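You operate a simulated robot arm through the tools that you are given. There is no shell and no other tool.

You run a simulated robot arm. Do the job below in one go: nothing can be reset, and whatever is moved stays where it is left.

JOB
Pack the large red coil, small teal coil in its eye, spoked ring on top; fold the square carton shut.
Fine: all four flaps flat; no coil flattened or dirty; leave the two black coils on the blue mat.

It is judged by the outcome, as a careful person would: the job done as asked, and still so three seconds after it is handed in. It fails if anything else is knocked over, pushed out of place, dropped, spilled or broken. Flat cloth is picked up by pressing the open fingertips on it (5 to 10 N) and closing them slowly along it; thin cloth reads only 2 to 8 mm in the jaws.

ROBOT AND FRAMES
A 6-joint arm with a three-finger gripper, fixed in place. Base frame: the origin is at the foot of the arm, x ahead of it, y to its left, z up; the work surface is at about z = 760. Units: mm, degrees, N and s.
Its first joint turns from -166.0 to 166.0 degrees. Payload 4.89 kg.
The TCP is the grasp point between the finger pads, 30 mm short of the fingertips. In the tool frame z runs along the fingers and y along their closing line. The gripper opens to 164 mm. The gripper's body begins 125 mm behind the TCP.
Orientation is told as [roll, pitch, yaw] about the base's x, y, z axes, in that order, counted from this pose: with the fingers straight down and closing along the base's y, the tool's x points along the base's -x, its y along +y and its z along -z.

CONTROLS
- The arm moves only by the tool move_arm. Its argument "rows" is a list of rows, each an object of numbers (a shift or turn left out is 0, a gripper value left out holds the last): "tx", "ty", "tz": the shift along the tool's x, y, z in units of 300 mm (1.0 is 300 mm); "rx", "ry", "rz": the turn, a rotation vector about the tool's x, y, z in units of 45 degrees (1.0 is 45 degrees). In form: [{"tx": .., "ty": .., "tz": .., "rx": .., "ry": .., "rz": ..}, ...]. A call has 1 to 20 rows; each row is the pose to reach, as a shift and turn from the pose commanded when the call began, along the tool's axes at that moment. "jaw" is the gripper command, from -1 (fully open) to 1 (shut), values between in proportion, set as the call begins (left out, the last holds). A call with a number of a shift or a turn outside -1 to 1 is refused whole. Each row takes 0.2 s and may step no farther than 50 mm and 8.6 degrees from the row before; otherwise, or with a gripper value out of range, the whole call is refused. A pose out of reach is approached as far as the arm can. The call stops where the force on the tool passes 40 N (or 10 N more than at its start, if that is more) or the arm is blocked; 0.2 s more then pass. Each finger travels about 108 mm/s and halts on what it meets, pressing with about 30 N; the grip force reading is that of the motor and also rises with nothing between the fingers. The clock runs only during rows and for 0.2 s after the last one: add rows that repeat a pose to give the fingers time. It gives the time, the measured TCP pose, the force on the tool (base axes), the opening and the grip force at its end, in the units of the frame above (readings bear some noise), with the torque about the TCP (base axes, N m) and any sound that the robot's microphone picked up, and new pictures: "views" is both (left out), scene, wrist or none.
- Cameras (640 x 400 px; columns grow to the right, rows downward): "scene" is fixed at [218.6, 500.7, 1417.5]; the picture's right is [-0.49, -0.87, 0.00], its down [-0.56, 0.31, -0.77] and it looks along [0.67, -0.38, -0.64] (base axes); focal length 350 px, centre (320, 200). "wrist" rides on the gripper at [76, -2, -152] in the tool frame; the picture's right is [0.02, 1.00, 0.00], its down [-0.88, 0.02, -0.47] and it looks along [-0.47, 0.01, 0.88] (tool axes); focal length 247 px, centre (320, 200). There is no depth. A picture from a camera that has moved, and an enlarged one, comes with that camera's place and axes in the base frame and with its lens.
- move_column(by): slides the trunk up (or, below 0, down) by that many mm; the arm rides with it, the base frame stays. It gives what a move gives, with no picture.
- close_up(camera, box): a new picture of the part [left, top, right, bottom] of that camera's present view, enlarged. No time passes.
- hand_in(): hands the job in; it is judged then, once.

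Places have to be worked out from the pictures, the camera data and where the tool is seen. Open the gripper and draw the arm clear of the work before you hand the job in, unless the task says otherwise.

The tools are called after "Request:" as a command line: name --argument value ..., lists and objects as JSON in quotes. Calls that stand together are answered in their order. move_arm: Moves the arm, as the interface text tells. Its arguments: {"type":"object","properties":{"rows":{"type":"array"},"jaw":{"type":"number"},"views":{"type":"string","enum":["both","scene","wrist","none"]}},"required":["rows"]} The other tools are called the same way: move_column (by) slides the trunk up or down; close_up (camera, box) takes an enlarged picture of a part of a camera's view; hand_in () hands the job in.

At the start:

```text
clock: 0.0
tcp_pos: [639.2, -345.4, 1112.0]
tcp_rot: [-0.1, 0.0, 0.0]
force: [-0.3, 0.2, -0.5]
wrist_torque: [-0.02, 0.03, 0.0]
width: 164.1
finger_force: 0.1
trunk travel left (down, up): [-150.0, 240.0]
```

scene: 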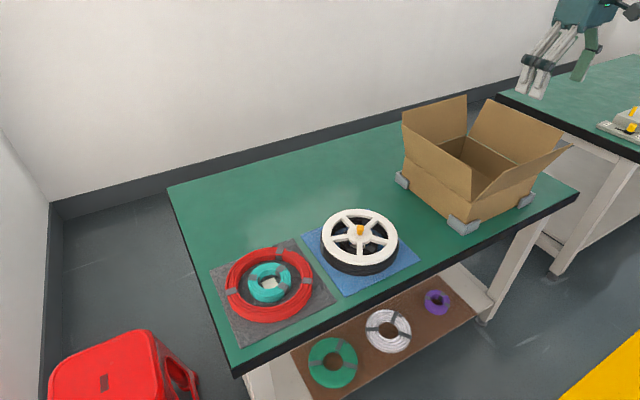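
wrist: 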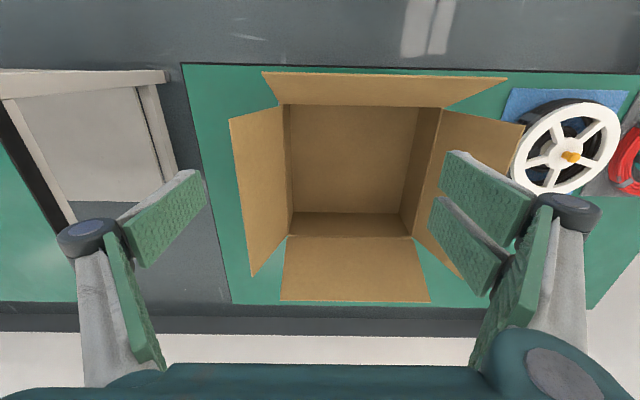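

I'll start by looking closely at the coils, the spoked ring and the carton before moving anything.

Request:
close_up --camera "scene" --box '[200, 230, 340, 350]'

Request:
close_up --camera "scene" --box '[300, 190, 430, 300]'

Request:
close_up --camera "scene" --box '[380, 80, 590, 250]'

Request:
close_up --camera "wrist" --box '[220, 50, 640, 310]'

```text
3.33 times, centred on (270, 290) of scene
camera zoom: at [218.6, 500.7, 1417.5], right [-0.49, -0.87, 0.0], down [-0.56, 0.31, -0.77], along [0.67, -0.38, -0.64], focal length 1165 px, centre (487, -100)
```

zoom: 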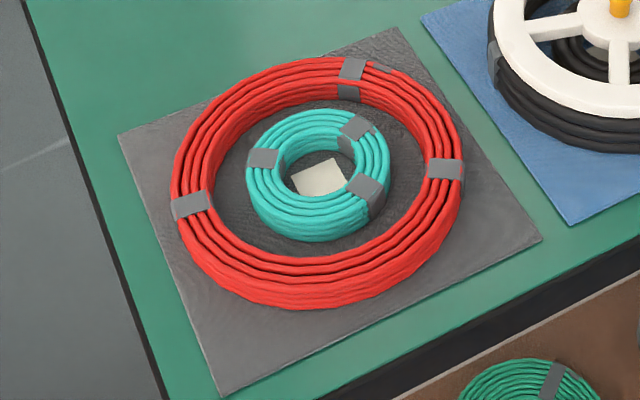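

```text
3.64 times, centred on (365, 245) of scene
camera zoom: at [218.6, 500.7, 1417.5], right [-0.49, -0.87, 0.0], down [-0.56, 0.31, -0.77], along [0.67, -0.38, -0.64], focal length 1271 px, centre (156, 36)
```

zoom: 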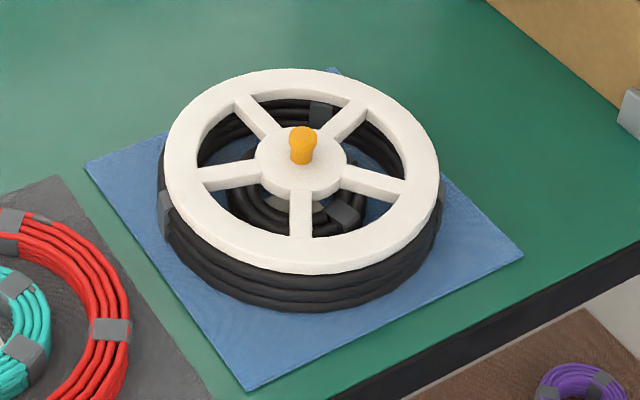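

```text
2.35 times, centred on (485, 165) of scene
camera zoom: at [218.6, 500.7, 1417.5], right [-0.49, -0.87, 0.0], down [-0.56, 0.31, -0.77], along [0.67, -0.38, -0.64], focal length 823 px, centre (-68, 282)
```

zoom: 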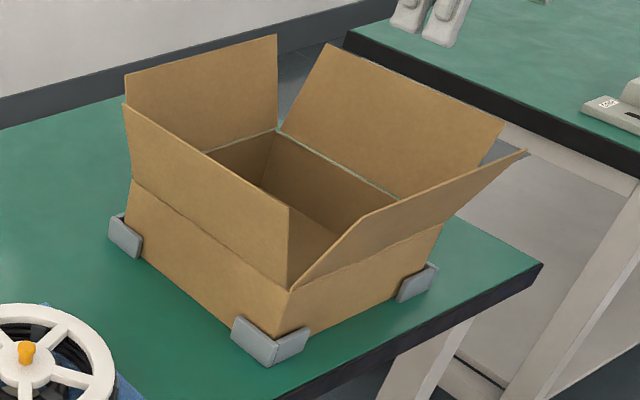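

```text
1.52 times, centred on (430, 180) of wrist
camera zoom: at [564.2, -347.4, 1265.0], right [-0.02, 1.0, 0.0], down [0.88, 0.02, 0.47], along [0.47, 0.01, -0.88], focal length 376 px, centre (152, 230)
```

zoom: 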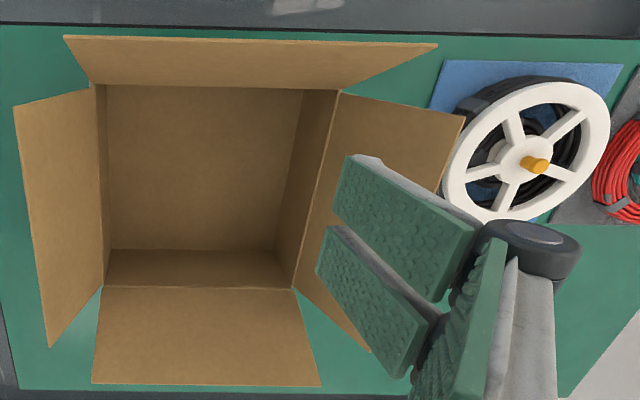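

The pictures put the carton at about x 616–873, y −410 to −152, with its rim near z 858. The red coil is near (690, 364) and the spoked ring near (677, 130). I'll carry the gripper high across to the coils and use the wrist camera to measure them.

Request:
move_arm --rows '[{"tx": 0.05, "ty": 0.14}, {"tx": 0.1, "ty": 0.28}, {"tx": 0.15, "ty": 0.42}, {"tx": 0.2, "ty": 0.56}, {"tx": 0.25, "ty": 0.7}, {"tx": 0.3, "ty": 0.84}, {"tx": 0.35, "ty": 1.0}]' --views "wrist"

```text
refused: row 7 steps farther than a row can; nothing moved
```

The last row stepped just over the 50 mm limit, so I'm repeating the same move with smaller steps.

Request:
move_arm --rows '[{"tx": 0.05, "ty": 0.14}, {"tx": 0.1, "ty": 0.28}, {"tx": 0.15, "ty": 0.42}, {"tx": 0.2, "ty": 0.56}, {"tx": 0.25, "ty": 0.7}, {"tx": 0.3, "ty": 0.84}, {"tx": 0.35, "ty": 0.98}]' --views "wrist"

```text
clock: 1.6
tcp_pos: [534.7, -52.1, 1113.2]
tcp_rot: [-0.1, -0.1, -0.1]
force: [0.8, -0.8, -0.4]
wrist_torque: [0.16, 0.15, -0.04]
width: 164.0
finger_force: 0.0
trunk travel left (down, up): [-150.0, 240.0]
camera wrist: at [459.8, -54.0, 1265.8], right [-0.02, 1.0, 0.0], down [0.88, 0.02, 0.47], along [0.47, 0.01, -0.88], focal length 247 px, centre (320, 200)
```

wrist: 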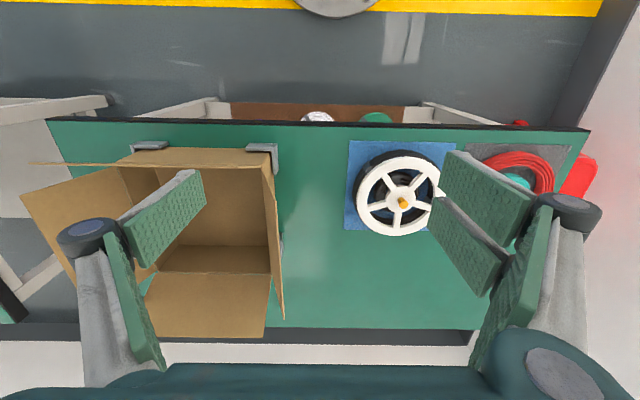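

The carton, spoked ring and red coil are all in view. I'm continuing left to bring the coil mat into the centre.

Request:
move_arm --rows '[{"tx": 0.02, "ty": 0.15}, {"tx": 0.03, "ty": 0.3}, {"tx": 0.04, "ty": 0.45}, {"tx": 0.05, "ty": 0.6}, {"tx": 0.06, "ty": 0.75}, {"tx": 0.07, "ty": 0.9}, {"tx": 0.07, "ty": 1.0}]' --views "wrist"

Request:
move_arm --rows '[{"ty": 0.15}, {"ty": 0.3}, {"ty": 0.36}]' --views "both"

```text
clock: 3.2
tcp_pos: [514.9, 248.0, 1112.0]
tcp_rot: [0.1, 0.1, -0.1]
force: [0.1, -0.8, 0.2]
wrist_torque: [0.12, 0.0, 0.01]
width: 163.8
finger_force: 0.1
trunk travel left (down, up): [-150.0, 240.0]
camera wrist: at [438.6, 247.0, 1265.0], right [-0.02, 1.0, 0.0], down [0.88, 0.02, 0.47], along [0.47, 0.01, -0.88], focal length 247 px, centre (320, 200)
```

wrist: 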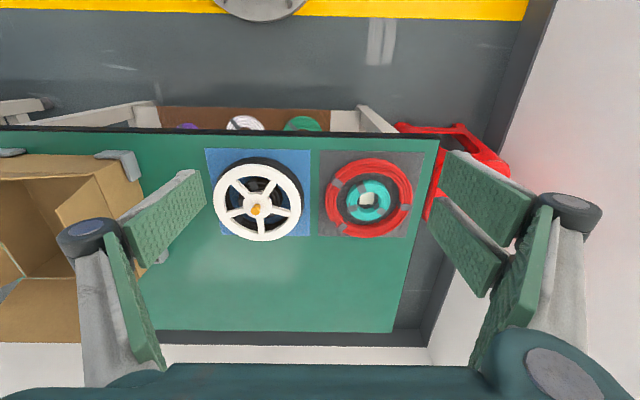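

```text
clock: 4.0
tcp_pos: [515.1, 357.5, 1111.8]
tcp_rot: [0.0, 0.0, 0.0]
force: [-0.6, -0.9, -0.3]
wrist_torque: [0.12, 0.04, 0.02]
width: 164.1
finger_force: 0.0
trunk travel left (down, up): [-150.0, 240.0]
camera wrist: at [438.8, 355.3, 1265.0], right [-0.02, 1.0, 0.0], down [0.88, 0.02, 0.47], along [0.47, 0.01, -0.88], focal length 247 px, centre (320, 200)
```

scene: 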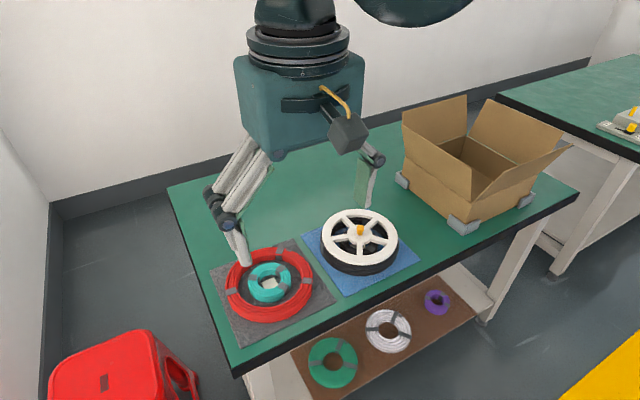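
wrist: 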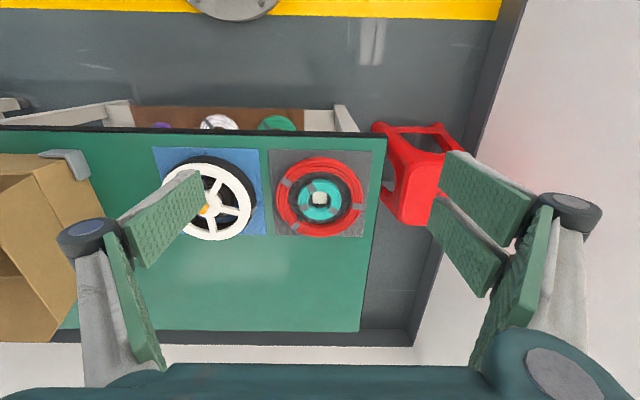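

The red coil is nearly centred in the wrist view. I'm enlarging it to measure centres and diameters.

Request:
close_up --camera "wrist" --box '[256, 140, 384, 250]'

Request:
close_up --camera "scene" --box '[200, 230, 340, 350]'

```text
3.64 times, centred on (320, 195) of wrist
camera zoom: at [438.8, 355.3, 1265.0], right [-0.02, 1.0, 0.0], down [0.88, 0.02, 0.47], along [0.47, 0.01, -0.88], focal length 898 px, centre (320, 218)
```

zoom: 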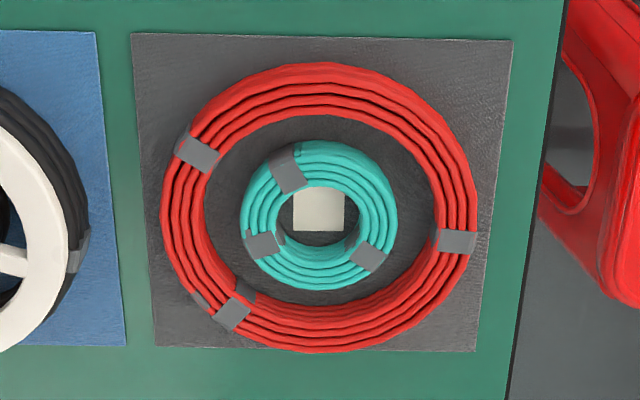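

```text
3.33 times, centred on (270, 290) of scene
camera zoom: at [218.6, 500.7, 1417.5], right [-0.49, -0.87, 0.0], down [-0.56, 0.31, -0.77], along [0.67, -0.38, -0.64], focal length 1165 px, centre (487, -100)
```

zoom: 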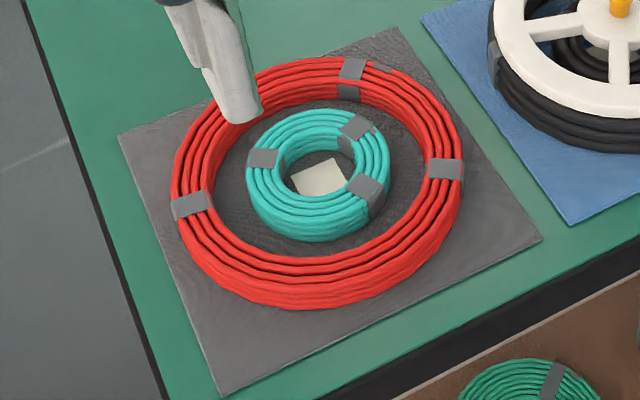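

The red coil is about 193 mm OD and 138 mm ID, centred near (697, 360). The teal coil is about 95 mm OD and 49 mm ID, leaving a 21 mm gap between them. I want a closer look at the fingers before choosing a grip.

Request:
close_up --camera "wrist" --box '[420, 130, 620, 330]'

Request:
close_up --camera "wrist" --box '[40, 140, 240, 380]'

Request:
close_up --camera "scene" --box '[180, 0, 420, 280]'

```text
2.00 times, centred on (520, 230) of wrist
camera zoom: at [438.8, 355.3, 1265.0], right [-0.02, 1.0, 0.0], down [0.88, 0.02, 0.47], along [0.47, 0.01, -0.88], focal length 494 px, centre (-80, 140)
```

zoom: 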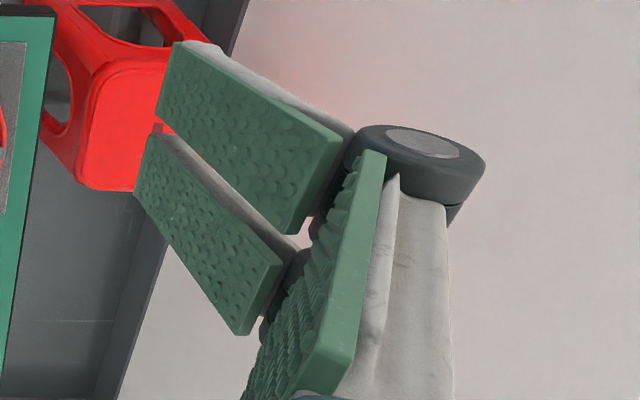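

```text
1.67 times, centred on (140, 260) of wrist
camera zoom: at [438.8, 355.3, 1265.0], right [-0.02, 1.0, 0.0], down [0.88, 0.02, 0.47], along [0.47, 0.01, -0.88], focal length 412 px, centre (620, 100)
```

zoom: 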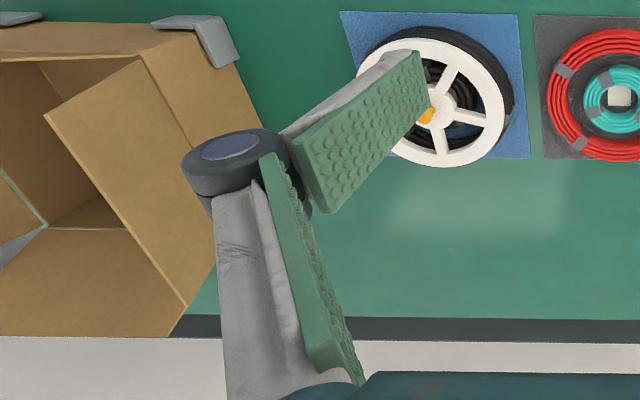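

```text
1.43 times, centred on (300, 140) of scene
camera zoom: at [218.6, 500.7, 1417.5], right [-0.49, -0.87, 0.0], down [-0.56, 0.31, -0.77], along [0.67, -0.38, -0.64], focal length 499 px, centre (349, 286)
```

zoom: 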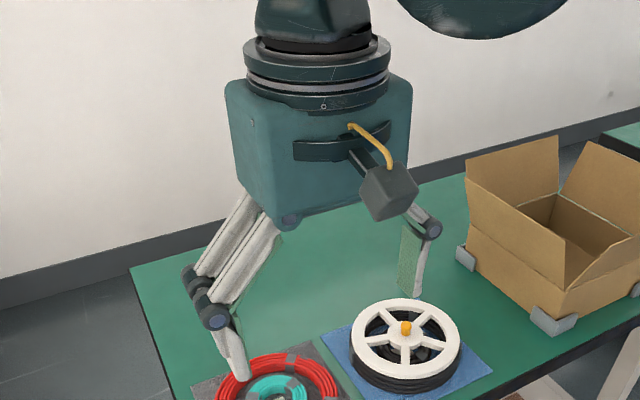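

The gripper looks like a linkage hand, with two tines on the +y side and one on the −y side. At full opening the visible tips sit near TCP height instead of 30 mm below it. I'll close part-way in free air and see where the tips go.

Request:
move_arm --rows '[{}, {}, {}]' --jaw -0.35 --views "both"

Request:
move_arm --rows '[{}, {}, {}, {}]' --jaw 1.0 --views "both"

```text
clock: 4.8
tcp_pos: [515.3, 356.6, 1110.9]
tcp_rot: [0.0, -0.1, 0.0]
force: [0.1, 0.6, 0.2]
wrist_torque: [0.02, -0.03, 0.02]
width: 110.7
finger_force: 0.0
trunk travel left (down, up): [-150.0, 240.0]
camera wrist: at [438.7, 355.0, 1264.9], right [-0.02, 1.0, 0.0], down [0.88, 0.02, 0.47], along [0.47, 0.01, -0.88], focal length 247 px, centre (320, 200)
```

scene: 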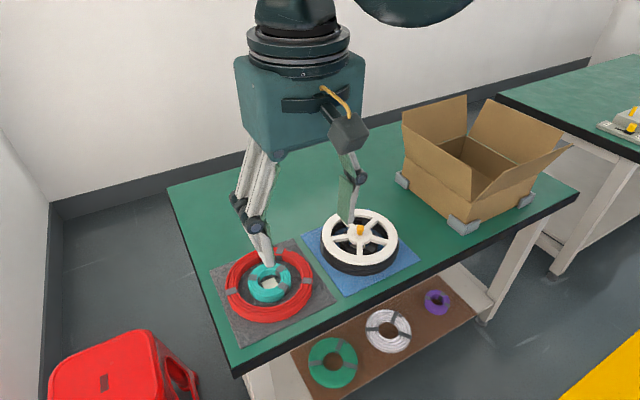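
wrist: 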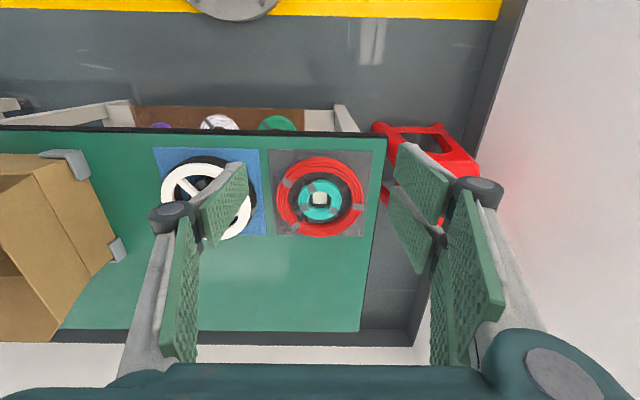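

```text
clock: 5.8
tcp_pos: [515.4, 355.5, 1112.0]
tcp_rot: [0.0, -0.1, 0.0]
force: [0.4, 0.0, 0.7]
wrist_torque: [0.0, 0.02, -0.03]
width: 0.0
finger_force: 30.0
trunk travel left (down, up): [-150.0, 240.0]
camera wrist: at [438.7, 355.0, 1264.9], right [-0.02, 1.0, 0.0], down [0.88, 0.02, 0.47], along [0.47, 0.01, -0.88], focal length 247 px, centre (320, 200)
```

scene: 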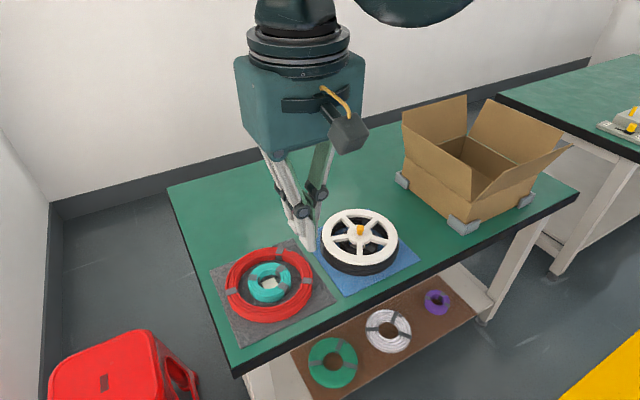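
wrist: 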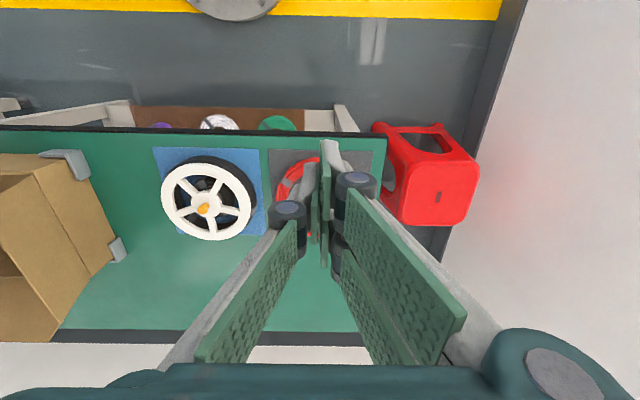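

Visually, the tips drop about 50 mm as the hand shuts. I need to know if the physical tips do the same, so I'll go above a bare patch of table near (815, 80) and feel for the surface gently.

Request:
move_arm --rows '[{"tx": -0.11, "ty": -0.1}, {"tx": -0.22, "ty": -0.2}, {"tx": -0.33, "ty": -0.3}, {"tx": -0.44, "ty": -0.4}, {"tx": -0.55, "ty": -0.5}, {"tx": -0.66, "ty": -0.6}, {"tx": -0.77, "ty": -0.7}, {"tx": -0.88, "ty": -0.8}, {"tx": -0.99, "ty": -0.9}]' --views "both"

Request:
move_arm --rows '[{"tz": 0.14}, {"tz": 0.28}, {"tz": 0.42}, {"tz": 0.56}, {"tz": 0.7}, {"tz": 0.8}, {"tz": 0.86}]' --views "both"

```text
clock: 7.8
tcp_pos: [811.0, 87.9, 1111.6]
tcp_rot: [-0.1, 0.0, 0.0]
force: [-1.4, 0.6, 0.1]
wrist_torque: [-0.16, -0.19, -0.01]
width: 0.0
finger_force: 30.1
trunk travel left (down, up): [-150.0, 240.0]
camera wrist: at [735.5, 86.0, 1265.2], right [-0.02, 1.0, 0.0], down [0.88, 0.02, 0.47], along [0.47, 0.01, -0.88], focal length 247 px, centre (320, 200)
```

scene: 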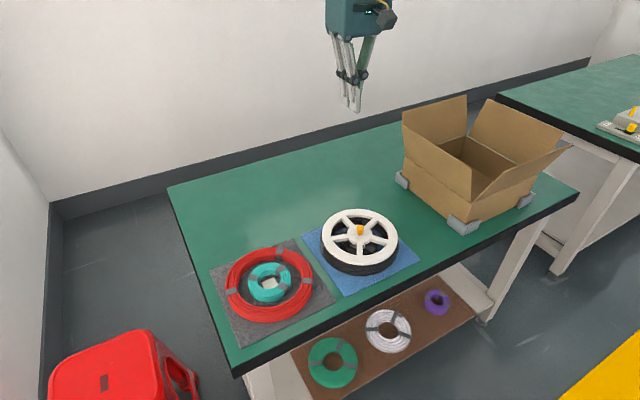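
wrist: 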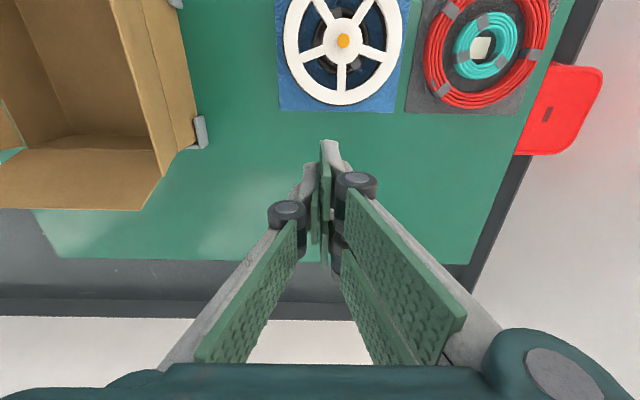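

```text
clock: 9.4
tcp_pos: [810.5, 85.7, 852.9]
tcp_rot: [0.0, 0.0, 0.0]
force: [-1.1, -1.2, 1.0]
wrist_torque: [0.01, -0.08, 0.02]
width: 0.3
finger_force: 29.9
trunk travel left (down, up): [-150.0, 240.0]
camera wrist: at [735.1, 84.5, 1006.6], right [-0.02, 1.0, 0.0], down [0.88, 0.02, 0.47], along [0.47, 0.01, -0.88], focal length 247 px, centre (320, 200)
```

scene: 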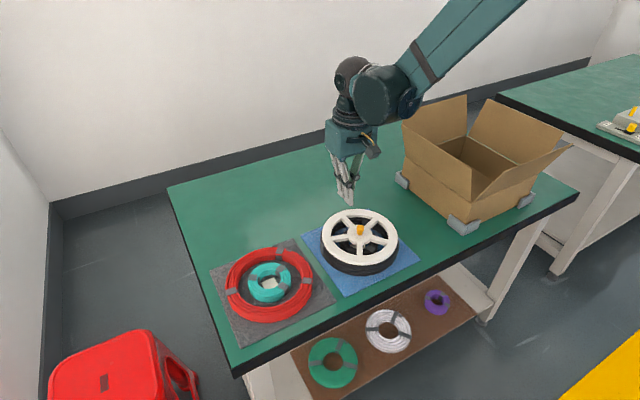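
wrist: 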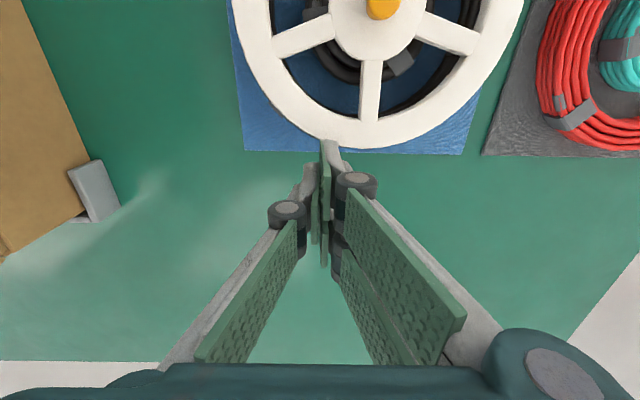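

TCP is at z 853 over bare table. I'm stepping down in small increments and will let the 40 N stop mark where contact occurs.

Request:
move_arm --rows '[{"tz": 0.06}, {"tz": 0.1}, {"tz": 0.113}, {"tz": 0.127}, {"tz": 0.14}, {"tz": 0.153}, {"tz": 0.167}, {"tz": 0.18}, {"tz": 0.193}, {"tz": 0.207}, {"tz": 0.213}, {"tz": 0.22}, {"tz": 0.227}]' --views "wrist"

```text
clock: 9.8
tcp_pos: [811.6, 84.8, 836.9]
tcp_rot: [0.0, 0.1, 0.0]
force: [-0.8, -0.4, 19.2]
wrist_torque: [0.06, 0.45, 0.04]
width: 0.0
finger_force: 29.9
trunk travel left (down, up): [-150.0, 240.0]
stopped in row 2: the force on the tool passed its limit at 55 N (the readings are from after the stop); the commanded pose is now the measured one
camera wrist: at [735.2, 84.6, 990.9], right [-0.02, 1.0, 0.0], down [0.88, 0.02, 0.47], along [0.47, 0.01, -0.88], focal length 247 px, centre (320, 200)
```

wrist: 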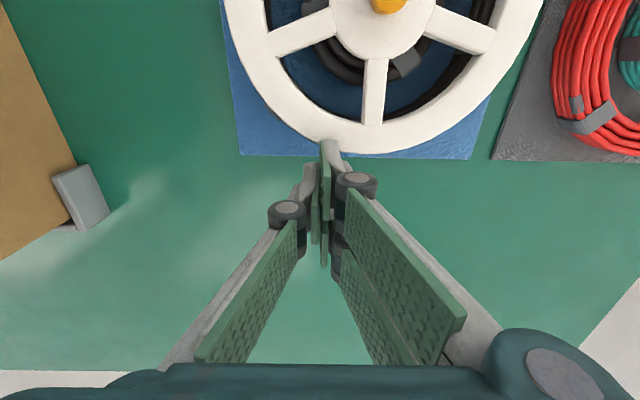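

The contact came early, at TCP z 837. The torque puts it about 20 mm toward the base, so a fingertip has probably touched the rim of the spoked ring. I'm lifting straight off and checking it.

Request:
move_arm --rows '[{"tz": -0.05}, {"tz": -0.15}, {"tz": -0.25}]' --views "both"

Request:
close_up --camera "scene" --box '[300, 190, 430, 300]'

```text
clock: 10.7
tcp_pos: [812.6, 85.6, 911.4]
tcp_rot: [0.0, 0.0, 0.0]
force: [1.2, -0.2, 0.0]
wrist_torque: [-0.03, 0.15, -0.01]
width: 0.0
finger_force: 29.8
trunk travel left (down, up): [-150.0, 240.0]
camera wrist: at [736.7, 84.3, 1064.6], right [-0.02, 1.0, 0.0], down [0.88, 0.02, 0.47], along [0.47, 0.01, -0.88], focal length 247 px, centre (320, 200)
```

scene: 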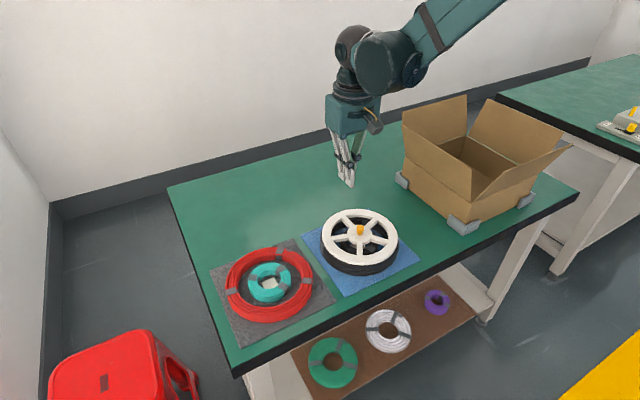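
wrist: 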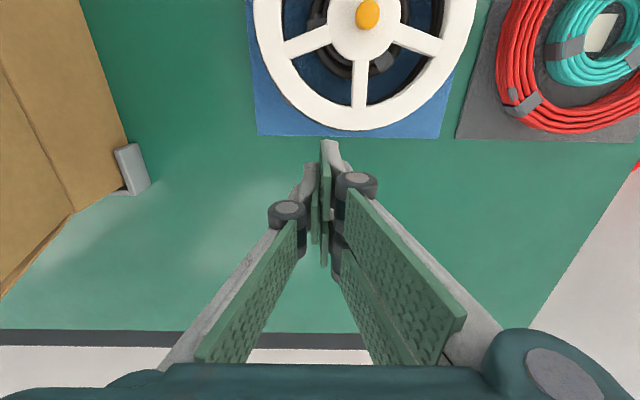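

```text
3.64 times, centred on (365, 245) of scene
camera zoom: at [218.6, 500.7, 1417.5], right [-0.49, -0.87, 0.0], down [-0.56, 0.31, -0.77], along [0.67, -0.38, -0.64], focal length 1271 px, centre (156, 36)
```

zoom: 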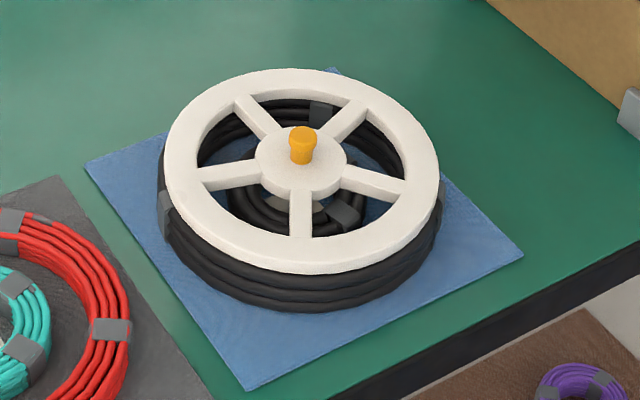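

The ring and black coils look exactly as before. I'll repeat the surface test at x≈890, well clear of the mat and ring, and step down slowly.

Request:
move_arm --rows '[{"tx": -0.13}, {"tx": -0.26}, {"tx": -0.26, "tz": 0.13}, {"tx": -0.26, "tz": 0.2}]' --views "both"

Request:
move_arm --rows '[{"tz": 0.0167}, {"tz": 0.0333}, {"tz": 0.05}, {"tz": 0.0667}, {"tz": 0.0833}, {"tz": 0.1}, {"tz": 0.1133}, {"tz": 0.1267}, {"tz": 0.14}, {"tz": 0.1533}, {"tz": 0.1667}, {"tz": 0.18}, {"tz": 0.19}, {"tz": 0.2}, {"tz": 0.21}, {"tz": 0.22}]' --views "both"

```text
clock: 11.7
tcp_pos: [891.0, 86.3, 850.0]
tcp_rot: [0.0, 0.0, -0.1]
force: [0.4, 0.5, 0.6]
wrist_torque: [0.0, 0.01, -0.01]
width: 0.0
finger_force: 29.6
trunk travel left (down, up): [-150.0, 240.0]
camera wrist: at [815.0, 84.9, 1004.6], right [-0.02, 1.0, 0.0], down [0.88, 0.02, 0.47], along [0.47, 0.01, -0.88], focal length 247 px, centre (320, 200)
```

scene: 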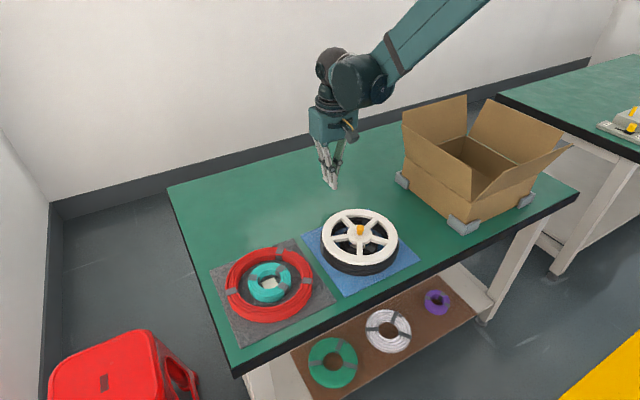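
wrist: 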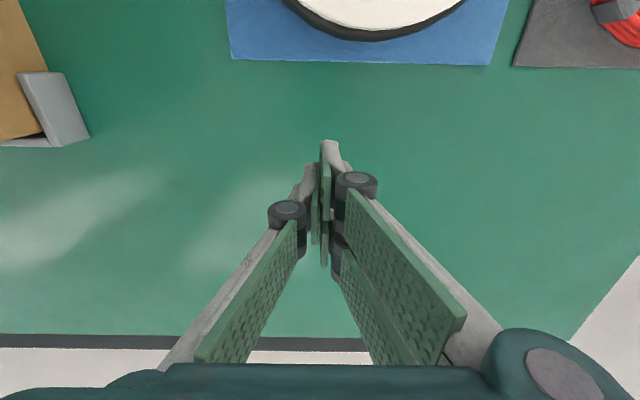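

```text
clock: 15.1
tcp_pos: [889.6, 85.0, 786.5]
tcp_rot: [-0.1, 0.0, 0.0]
force: [3.0, 0.9, 12.7]
wrist_torque: [0.04, -0.01, -0.03]
width: 0.0
finger_force: 45.0
trunk travel left (down, up): [-150.0, 240.0]
camera wrist: at [813.8, 84.3, 939.6], right [-0.02, 1.0, 0.0], down [0.88, 0.02, 0.47], along [0.47, 0.01, -0.88], focal length 247 px, centre (320, 200)
```

scene: 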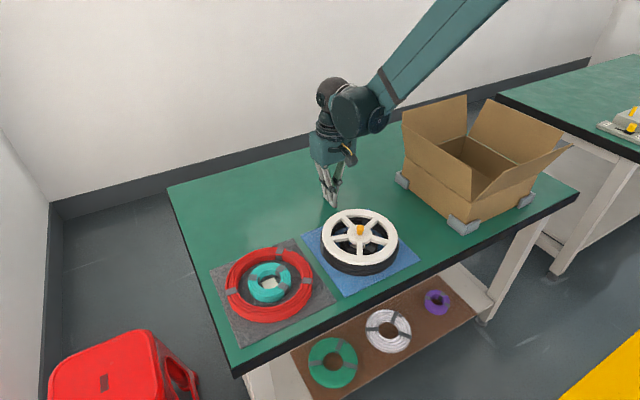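
wrist: 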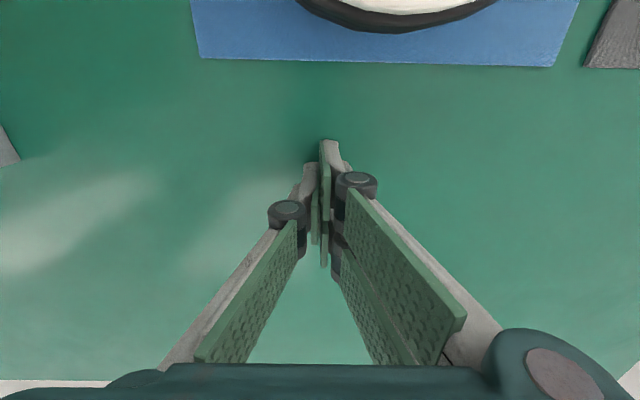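

Over bare table the closed tips touch at TCP z≈788, so the tips are 30 mm below the TCP and the table is at z≈758. That puts the earlier touch on the ring's rim, at top z≈808. Next I'll lift a little, open to about 112 mm, and repeat to see if the tip depth changes with opening.

Request:
move_arm --rows '[{"tz": -0.05}, {"tz": -0.1}, {"tz": -0.1}, {"tz": -0.1}]' --jaw -0.37 --views "wrist"

Request:
move_arm --rows '[{"tz": 0.0333}, {"tz": 0.0667}, {"tz": 0.08}, {"tz": 0.0867}, {"tz": 0.0933}, {"tz": 0.1}, {"tz": 0.1067}, {"tz": 0.1133}, {"tz": 0.12}, {"tz": 0.1267}, {"tz": 0.1333}, {"tz": 0.14}]' --views "both"

```text
clock: 16.1
tcp_pos: [889.1, 86.0, 816.4]
tcp_rot: [0.0, 0.0, -0.1]
force: [-0.2, -0.1, 0.0]
wrist_torque: [0.01, 0.01, 0.02]
width: 112.2
finger_force: 0.0
trunk travel left (down, up): [-150.0, 240.0]
camera wrist: at [814.0, 84.5, 968.9], right [-0.02, 1.0, 0.0], down [0.88, 0.02, 0.47], along [0.47, 0.01, -0.88], focal length 247 px, centre (320, 200)
```

wrist: 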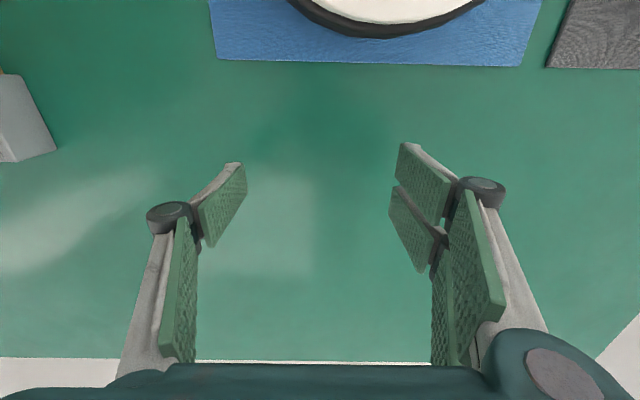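

```text
clock: 18.1
tcp_pos: [889.2, 87.0, 785.2]
tcp_rot: [0.0, -0.2, 0.0]
force: [6.2, 9.1, 73.0]
wrist_torque: [0.79, 0.53, -0.54]
width: 95.4
finger_force: 44.1
trunk travel left (down, up): [-150.0, 240.0]
stopped in row 10: the force on the tool passed its limit at 52 N (the readings are from after the stop); the commanded pose is now the measured one
camera wrist: at [813.1, 85.4, 938.7], right [-0.02, 1.0, 0.0], down [0.88, 0.02, 0.48], along [0.48, 0.01, -0.88], focal length 247 px, centre (320, 200)
```

scene: 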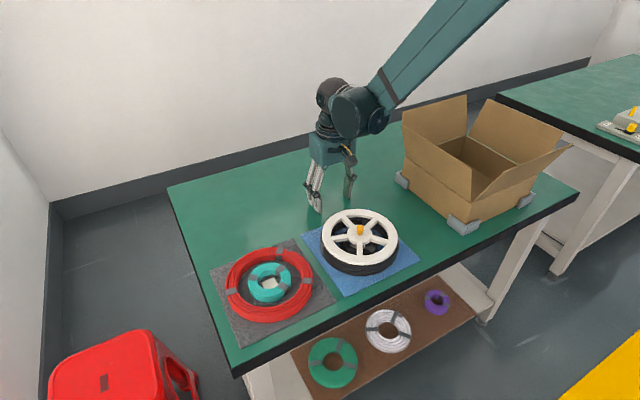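
wrist: 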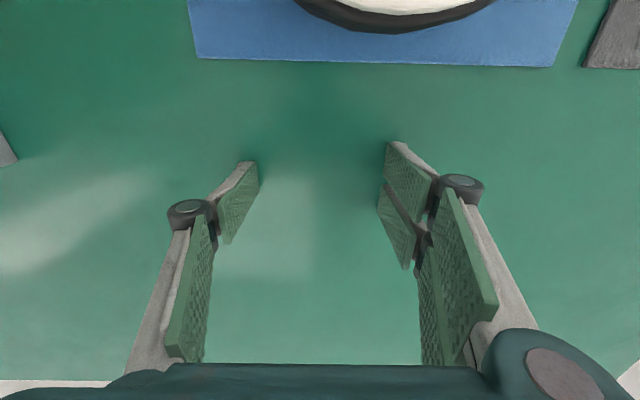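

With the fingers opened to 112 mm the tips also touch near TCP z≈787, so the tip depth is a constant 30 mm. I'm lifting off the table, with the fingers still commanded to 112, and studying the tines in detail.

Request:
move_arm --rows '[{"tz": -0.05}, {"tz": -0.15}, {"tz": -0.25}, {"tz": -0.35}, {"tz": -0.35}]' --views "wrist"

Request:
close_up --camera "wrist" --box '[360, 120, 560, 300]'

Request:
close_up --camera "wrist" --box '[120, 120, 320, 300]'

Request:
close_up --camera "scene" --box '[260, 60, 400, 230]'

```text
clock: 19.3
tcp_pos: [890.8, 85.3, 886.9]
tcp_rot: [0.0, 0.1, -0.1]
force: [0.0, -0.4, -0.6]
wrist_torque: [0.03, -0.01, 0.02]
width: 112.4
finger_force: 0.0
trunk travel left (down, up): [-150.0, 240.0]
camera wrist: at [814.6, 83.8, 1038.9], right [-0.02, 1.0, 0.0], down [0.88, 0.02, 0.47], along [0.47, 0.01, -0.88], focal length 247 px, centre (320, 200)
```

wrist: 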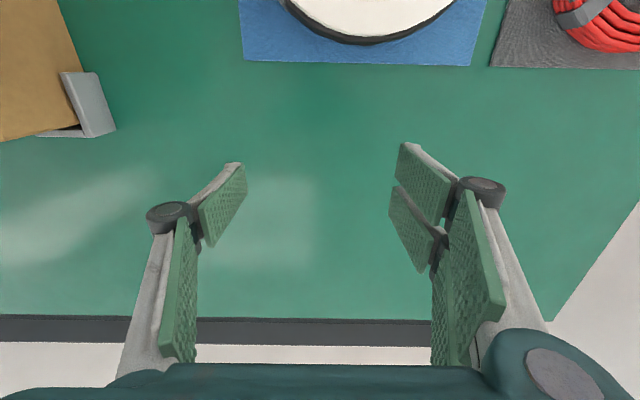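

```text
2.22 times, centred on (460, 210) of wrist
camera zoom: at [814.6, 83.8, 1038.9], right [-0.02, 1.0, 0.0], down [0.88, 0.02, 0.47], along [0.47, 0.01, -0.88], focal length 549 px, centre (9, 178)
```

zoom: 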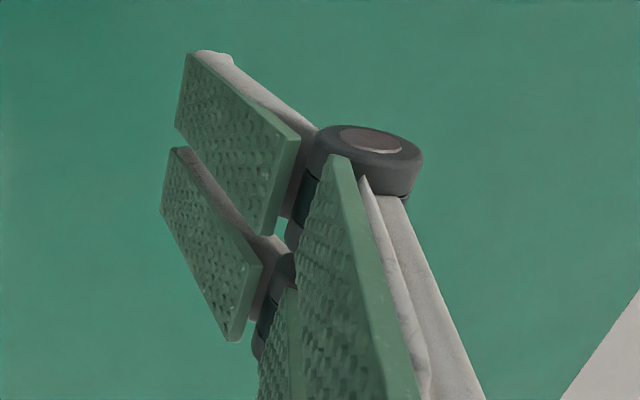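

```text
2.22 times, centred on (220, 210) of wrist
camera zoom: at [814.6, 83.8, 1038.9], right [-0.02, 1.0, 0.0], down [0.88, 0.02, 0.47], along [0.47, 0.01, -0.88], focal length 549 px, centre (542, 178)
```

zoom: 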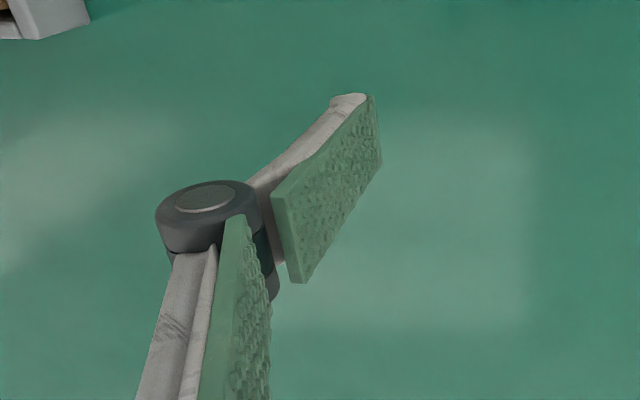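

```text
2.35 times, centred on (330, 145) of scene
camera zoom: at [218.6, 500.7, 1417.5], right [-0.49, -0.87, 0.0], down [-0.56, 0.31, -0.77], along [0.67, -0.38, -0.64], focal length 823 px, centre (296, 329)
```

zoom: 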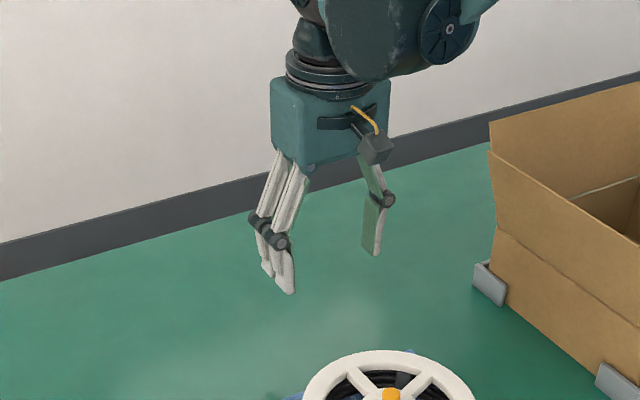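

The pads are clear now. The −y finger is a single 26 mm tine, and the +y side is two tines spanning about ±29 mm. I'll lift the red coil with an inside (spreading) grip so it stays level, so I'm moving above its estimated centre to align.

Request:
move_arm --rows '[{"tx": 0.0, "ty": 0.0, "tz": -0.12}, {"tx": 0.08, "ty": 0.114, "tz": -0.14}, {"tx": 0.16, "ty": 0.228, "tz": -0.14}, {"tx": 0.24, "ty": 0.342, "tz": -0.14}, {"tx": 0.32, "ty": 0.456, "tz": -0.14}, {"tx": 0.4, "ty": 0.57, "tz": -0.14}, {"tx": 0.48, "ty": 0.684, "tz": -0.14}, {"tx": 0.56, "ty": 0.798, "tz": -0.14}, {"tx": 0.645, "ty": 0.916, "tz": -0.14}]' --jaw -0.28 --views "both"

Request:
close_up --camera "wrist" --box '[200, 40, 440, 260]'

```text
clock: 21.3
tcp_pos: [698.6, 360.8, 926.8]
tcp_rot: [0.0, 0.1, -0.1]
force: [1.3, -0.9, 0.0]
wrist_torque: [0.22, 0.12, -0.02]
width: 105.1
finger_force: 0.1
trunk travel left (down, up): [-150.0, 240.0]
camera wrist: at [622.4, 359.4, 1080.0], right [-0.02, 1.0, 0.0], down [0.88, 0.02, 0.47], along [0.47, 0.01, -0.88], focal length 247 px, centre (320, 200)
```

scene: 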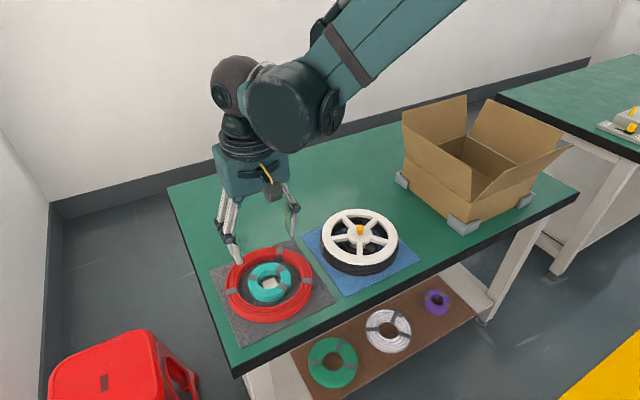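
wrist: 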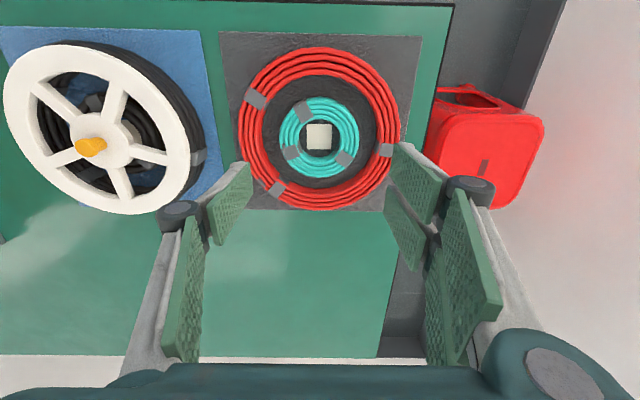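

```text
1.82 times, centred on (320, 150) of wrist
camera zoom: at [622.4, 359.4, 1080.0], right [-0.02, 1.0, 0.0], down [0.88, 0.02, 0.47], along [0.47, 0.01, -0.88], focal length 449 px, centre (320, 291)
```

zoom: 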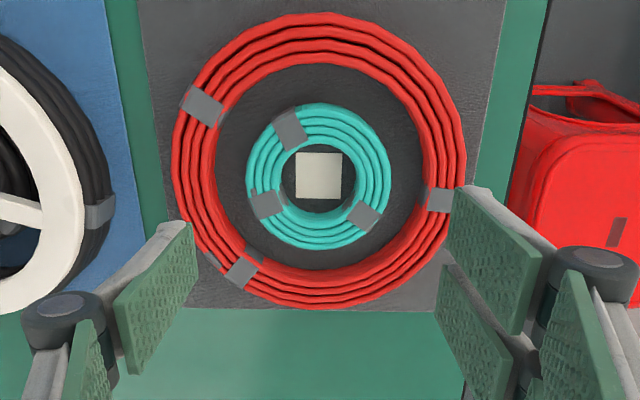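

The coil centre projects about 1 mm to the −y side of the tool axis, at roughly (699, 360). The gap between teal and red is about 20 mm, so the finger spread should be about 103.5 mm with a slight shift to −y. I'm descending to just above the coil and re-checking.

Request:
move_arm --rows '[{"ty": -0.0107, "tz": 0.1}, {"ty": -0.0107, "tz": 0.2}, {"ty": -0.0107, "tz": 0.28}, {"ty": -0.0107, "tz": 0.28}]' --jaw -0.262 --views "both"

Request:
close_up --camera "wrist" --box '[200, 20, 440, 240]'

Request:
close_up --camera "scene" --box '[200, 210, 340, 330]'

```text
clock: 22.3
tcp_pos: [698.5, 358.2, 842.2]
tcp_rot: [0.0, 0.0, -0.1]
force: [-0.4, 0.1, 0.8]
wrist_torque: [-0.03, 0.03, 0.05]
width: 103.6
finger_force: 0.0
trunk travel left (down, up): [-150.0, 240.0]
camera wrist: at [622.0, 356.6, 995.6], right [-0.02, 1.0, 0.0], down [0.88, 0.02, 0.47], along [0.47, 0.01, -0.88], focal length 247 px, centre (320, 200)
```

scene: 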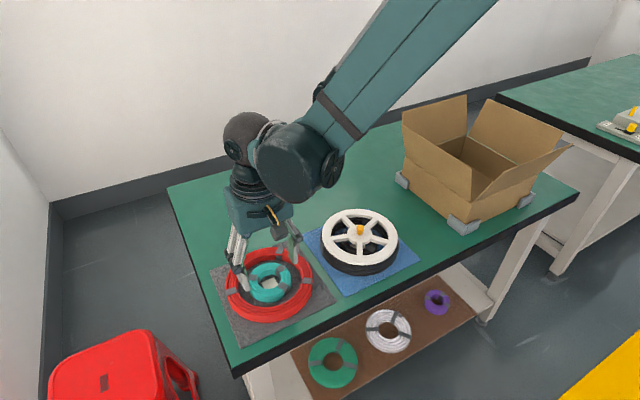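
wrist: 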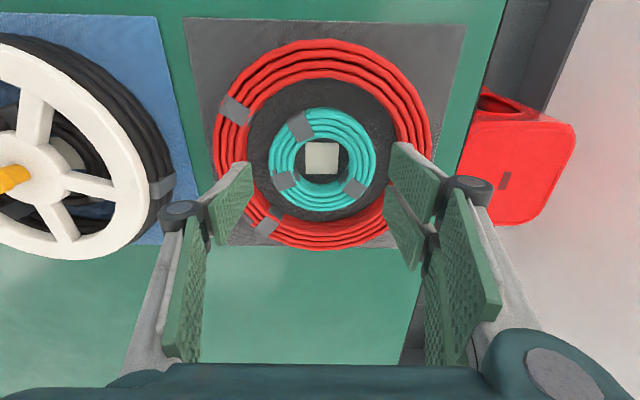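

```text
1.82 times, centred on (320, 130) of wrist
camera zoom: at [622.0, 356.6, 995.6], right [-0.02, 1.0, 0.0], down [0.88, 0.02, 0.47], along [0.47, 0.01, -0.88], focal length 449 px, centre (320, 327)
```

zoom: 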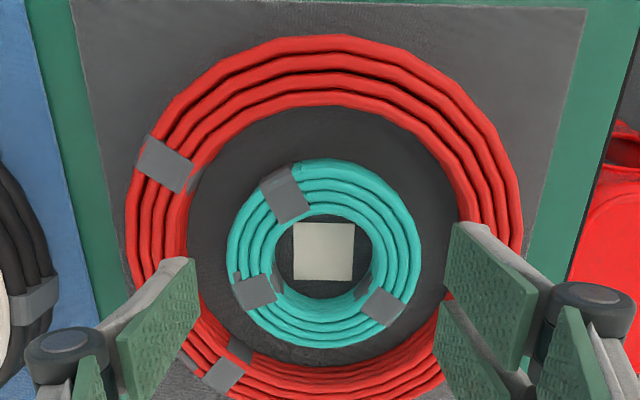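

```text
3.33 times, centred on (270, 270) of scene
camera zoom: at [218.6, 500.7, 1417.5], right [-0.49, -0.87, 0.0], down [-0.56, 0.31, -0.77], along [0.67, -0.38, -0.64], focal length 1165 px, centre (487, -33)
```

zoom: 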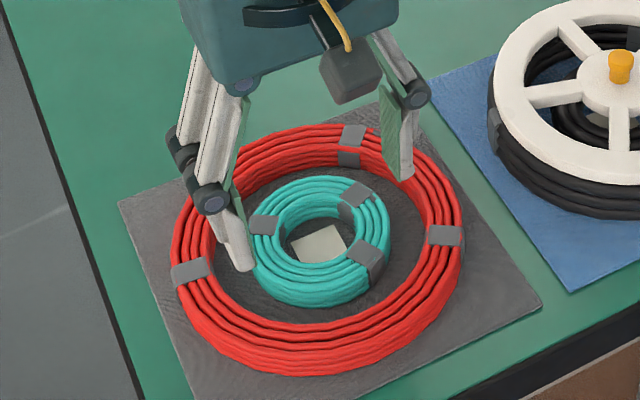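

The coil centre now projects about 1.5 mm to the +y side of the tool axis and within 1 mm in x, which is nearly the offset I wanted. I'm lowering so the tips reach the coil's top level, then checking force and clearance.

Request:
move_arm --rows '[{"ty": -0.0017, "tz": 0.04}, {"ty": -0.0017, "tz": 0.07}, {"ty": -0.0017, "tz": 0.085}]' --views "both"

Request:
close_up --camera "wrist" --box '[200, 20, 440, 240]'

Request:
close_up --camera "scene" --box '[220, 220, 330, 330]'

```text
clock: 23.1
tcp_pos: [697.7, 357.5, 816.7]
tcp_rot: [-0.1, 0.0, -0.1]
force: [-0.2, 0.0, 0.8]
wrist_torque: [0.02, -0.03, -0.01]
width: 103.3
finger_force: 0.1
trunk travel left (down, up): [-150.0, 240.0]
camera wrist: at [621.4, 355.8, 970.7], right [-0.02, 1.0, 0.0], down [0.88, 0.02, 0.47], along [0.47, 0.01, -0.88], focal length 247 px, centre (320, 200)
```

scene: 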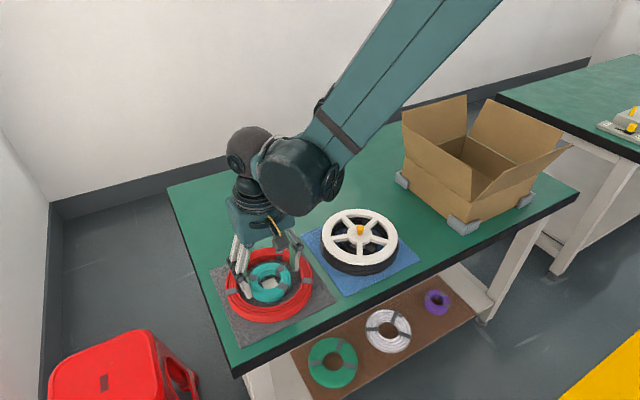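
wrist: 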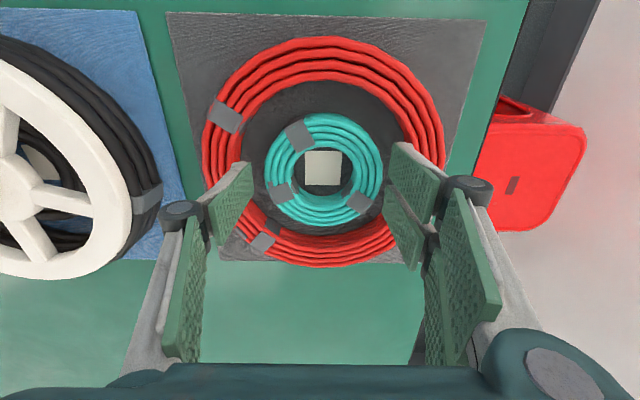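

```text
1.82 times, centred on (320, 130) of wrist
camera zoom: at [621.4, 355.8, 970.7], right [-0.02, 1.0, 0.0], down [0.88, 0.02, 0.47], along [0.47, 0.01, -0.88], focal length 449 px, centre (320, 327)
```

zoom: 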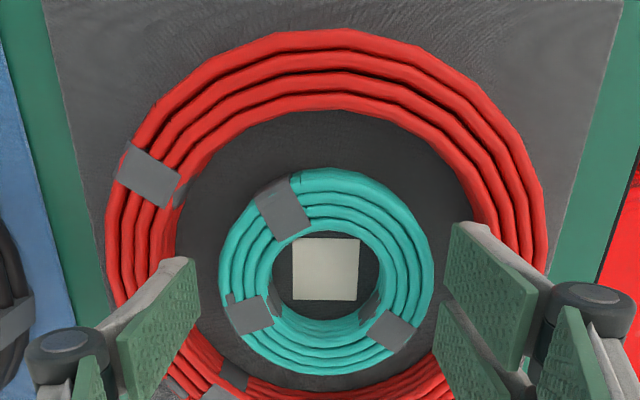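

```text
3.64 times, centred on (275, 275) of scene
camera zoom: at [218.6, 500.7, 1417.5], right [-0.49, -0.87, 0.0], down [-0.56, 0.31, -0.77], along [0.67, -0.38, -0.64], focal length 1271 px, centre (484, -73)
```

zoom: 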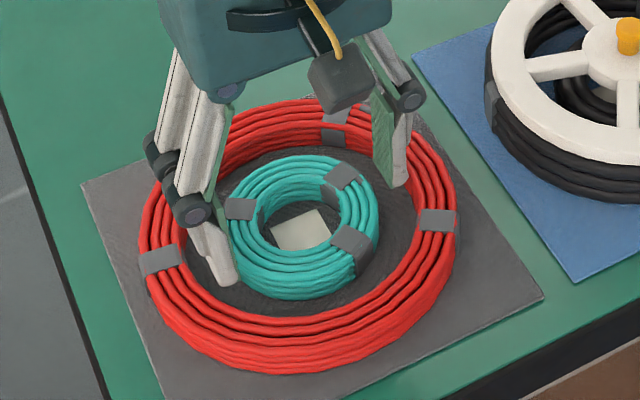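

The tips are at z≈787, level with the coil top, with no contact force. I'm going into the gap in small steps with a 0.5 mm correction to +y.

Request:
move_arm --rows '[{"ty": 0.0015, "tz": 0.0067}, {"ty": 0.0015, "tz": 0.0133}, {"ty": 0.0015, "tz": 0.02}]' --views "wrist"

Request:
close_up --camera "wrist" --box '[200, 60, 440, 280]'

```text
clock: 23.9
tcp_pos: [697.6, 358.1, 812.2]
tcp_rot: [0.1, 0.1, -0.1]
force: [-0.2, 0.2, 0.3]
wrist_torque: [-0.01, -0.03, 0.0]
width: 103.4
finger_force: 0.1
trunk travel left (down, up): [-150.0, 240.0]
camera wrist: at [621.4, 356.3, 965.1], right [-0.02, 1.0, 0.0], down [0.88, 0.02, 0.47], along [0.47, 0.01, -0.88], focal length 247 px, centre (320, 200)
```

wrist: 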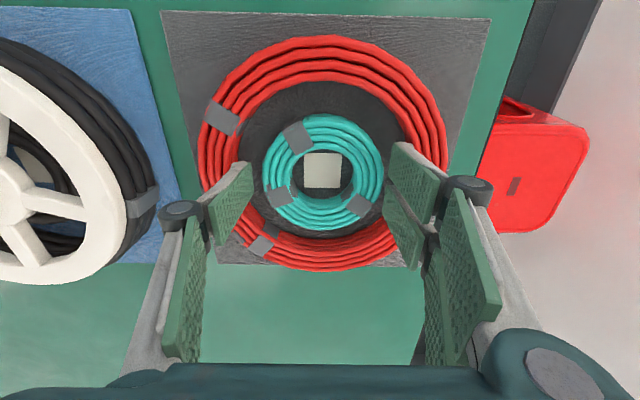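

```text
1.82 times, centred on (320, 170) of wrist
camera zoom: at [621.4, 356.3, 965.1], right [-0.02, 1.0, 0.0], down [0.88, 0.02, 0.47], along [0.47, 0.01, -0.88], focal length 449 px, centre (320, 254)
```

zoom: 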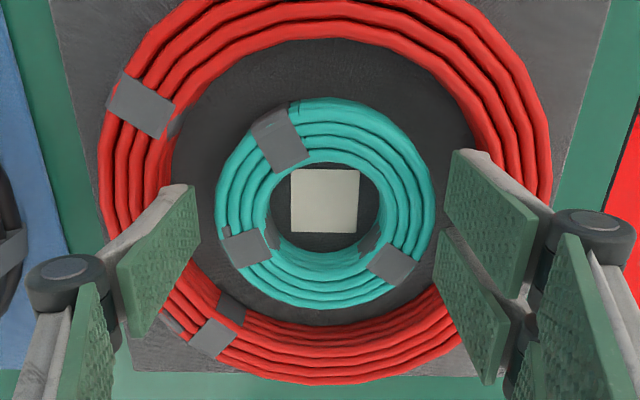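

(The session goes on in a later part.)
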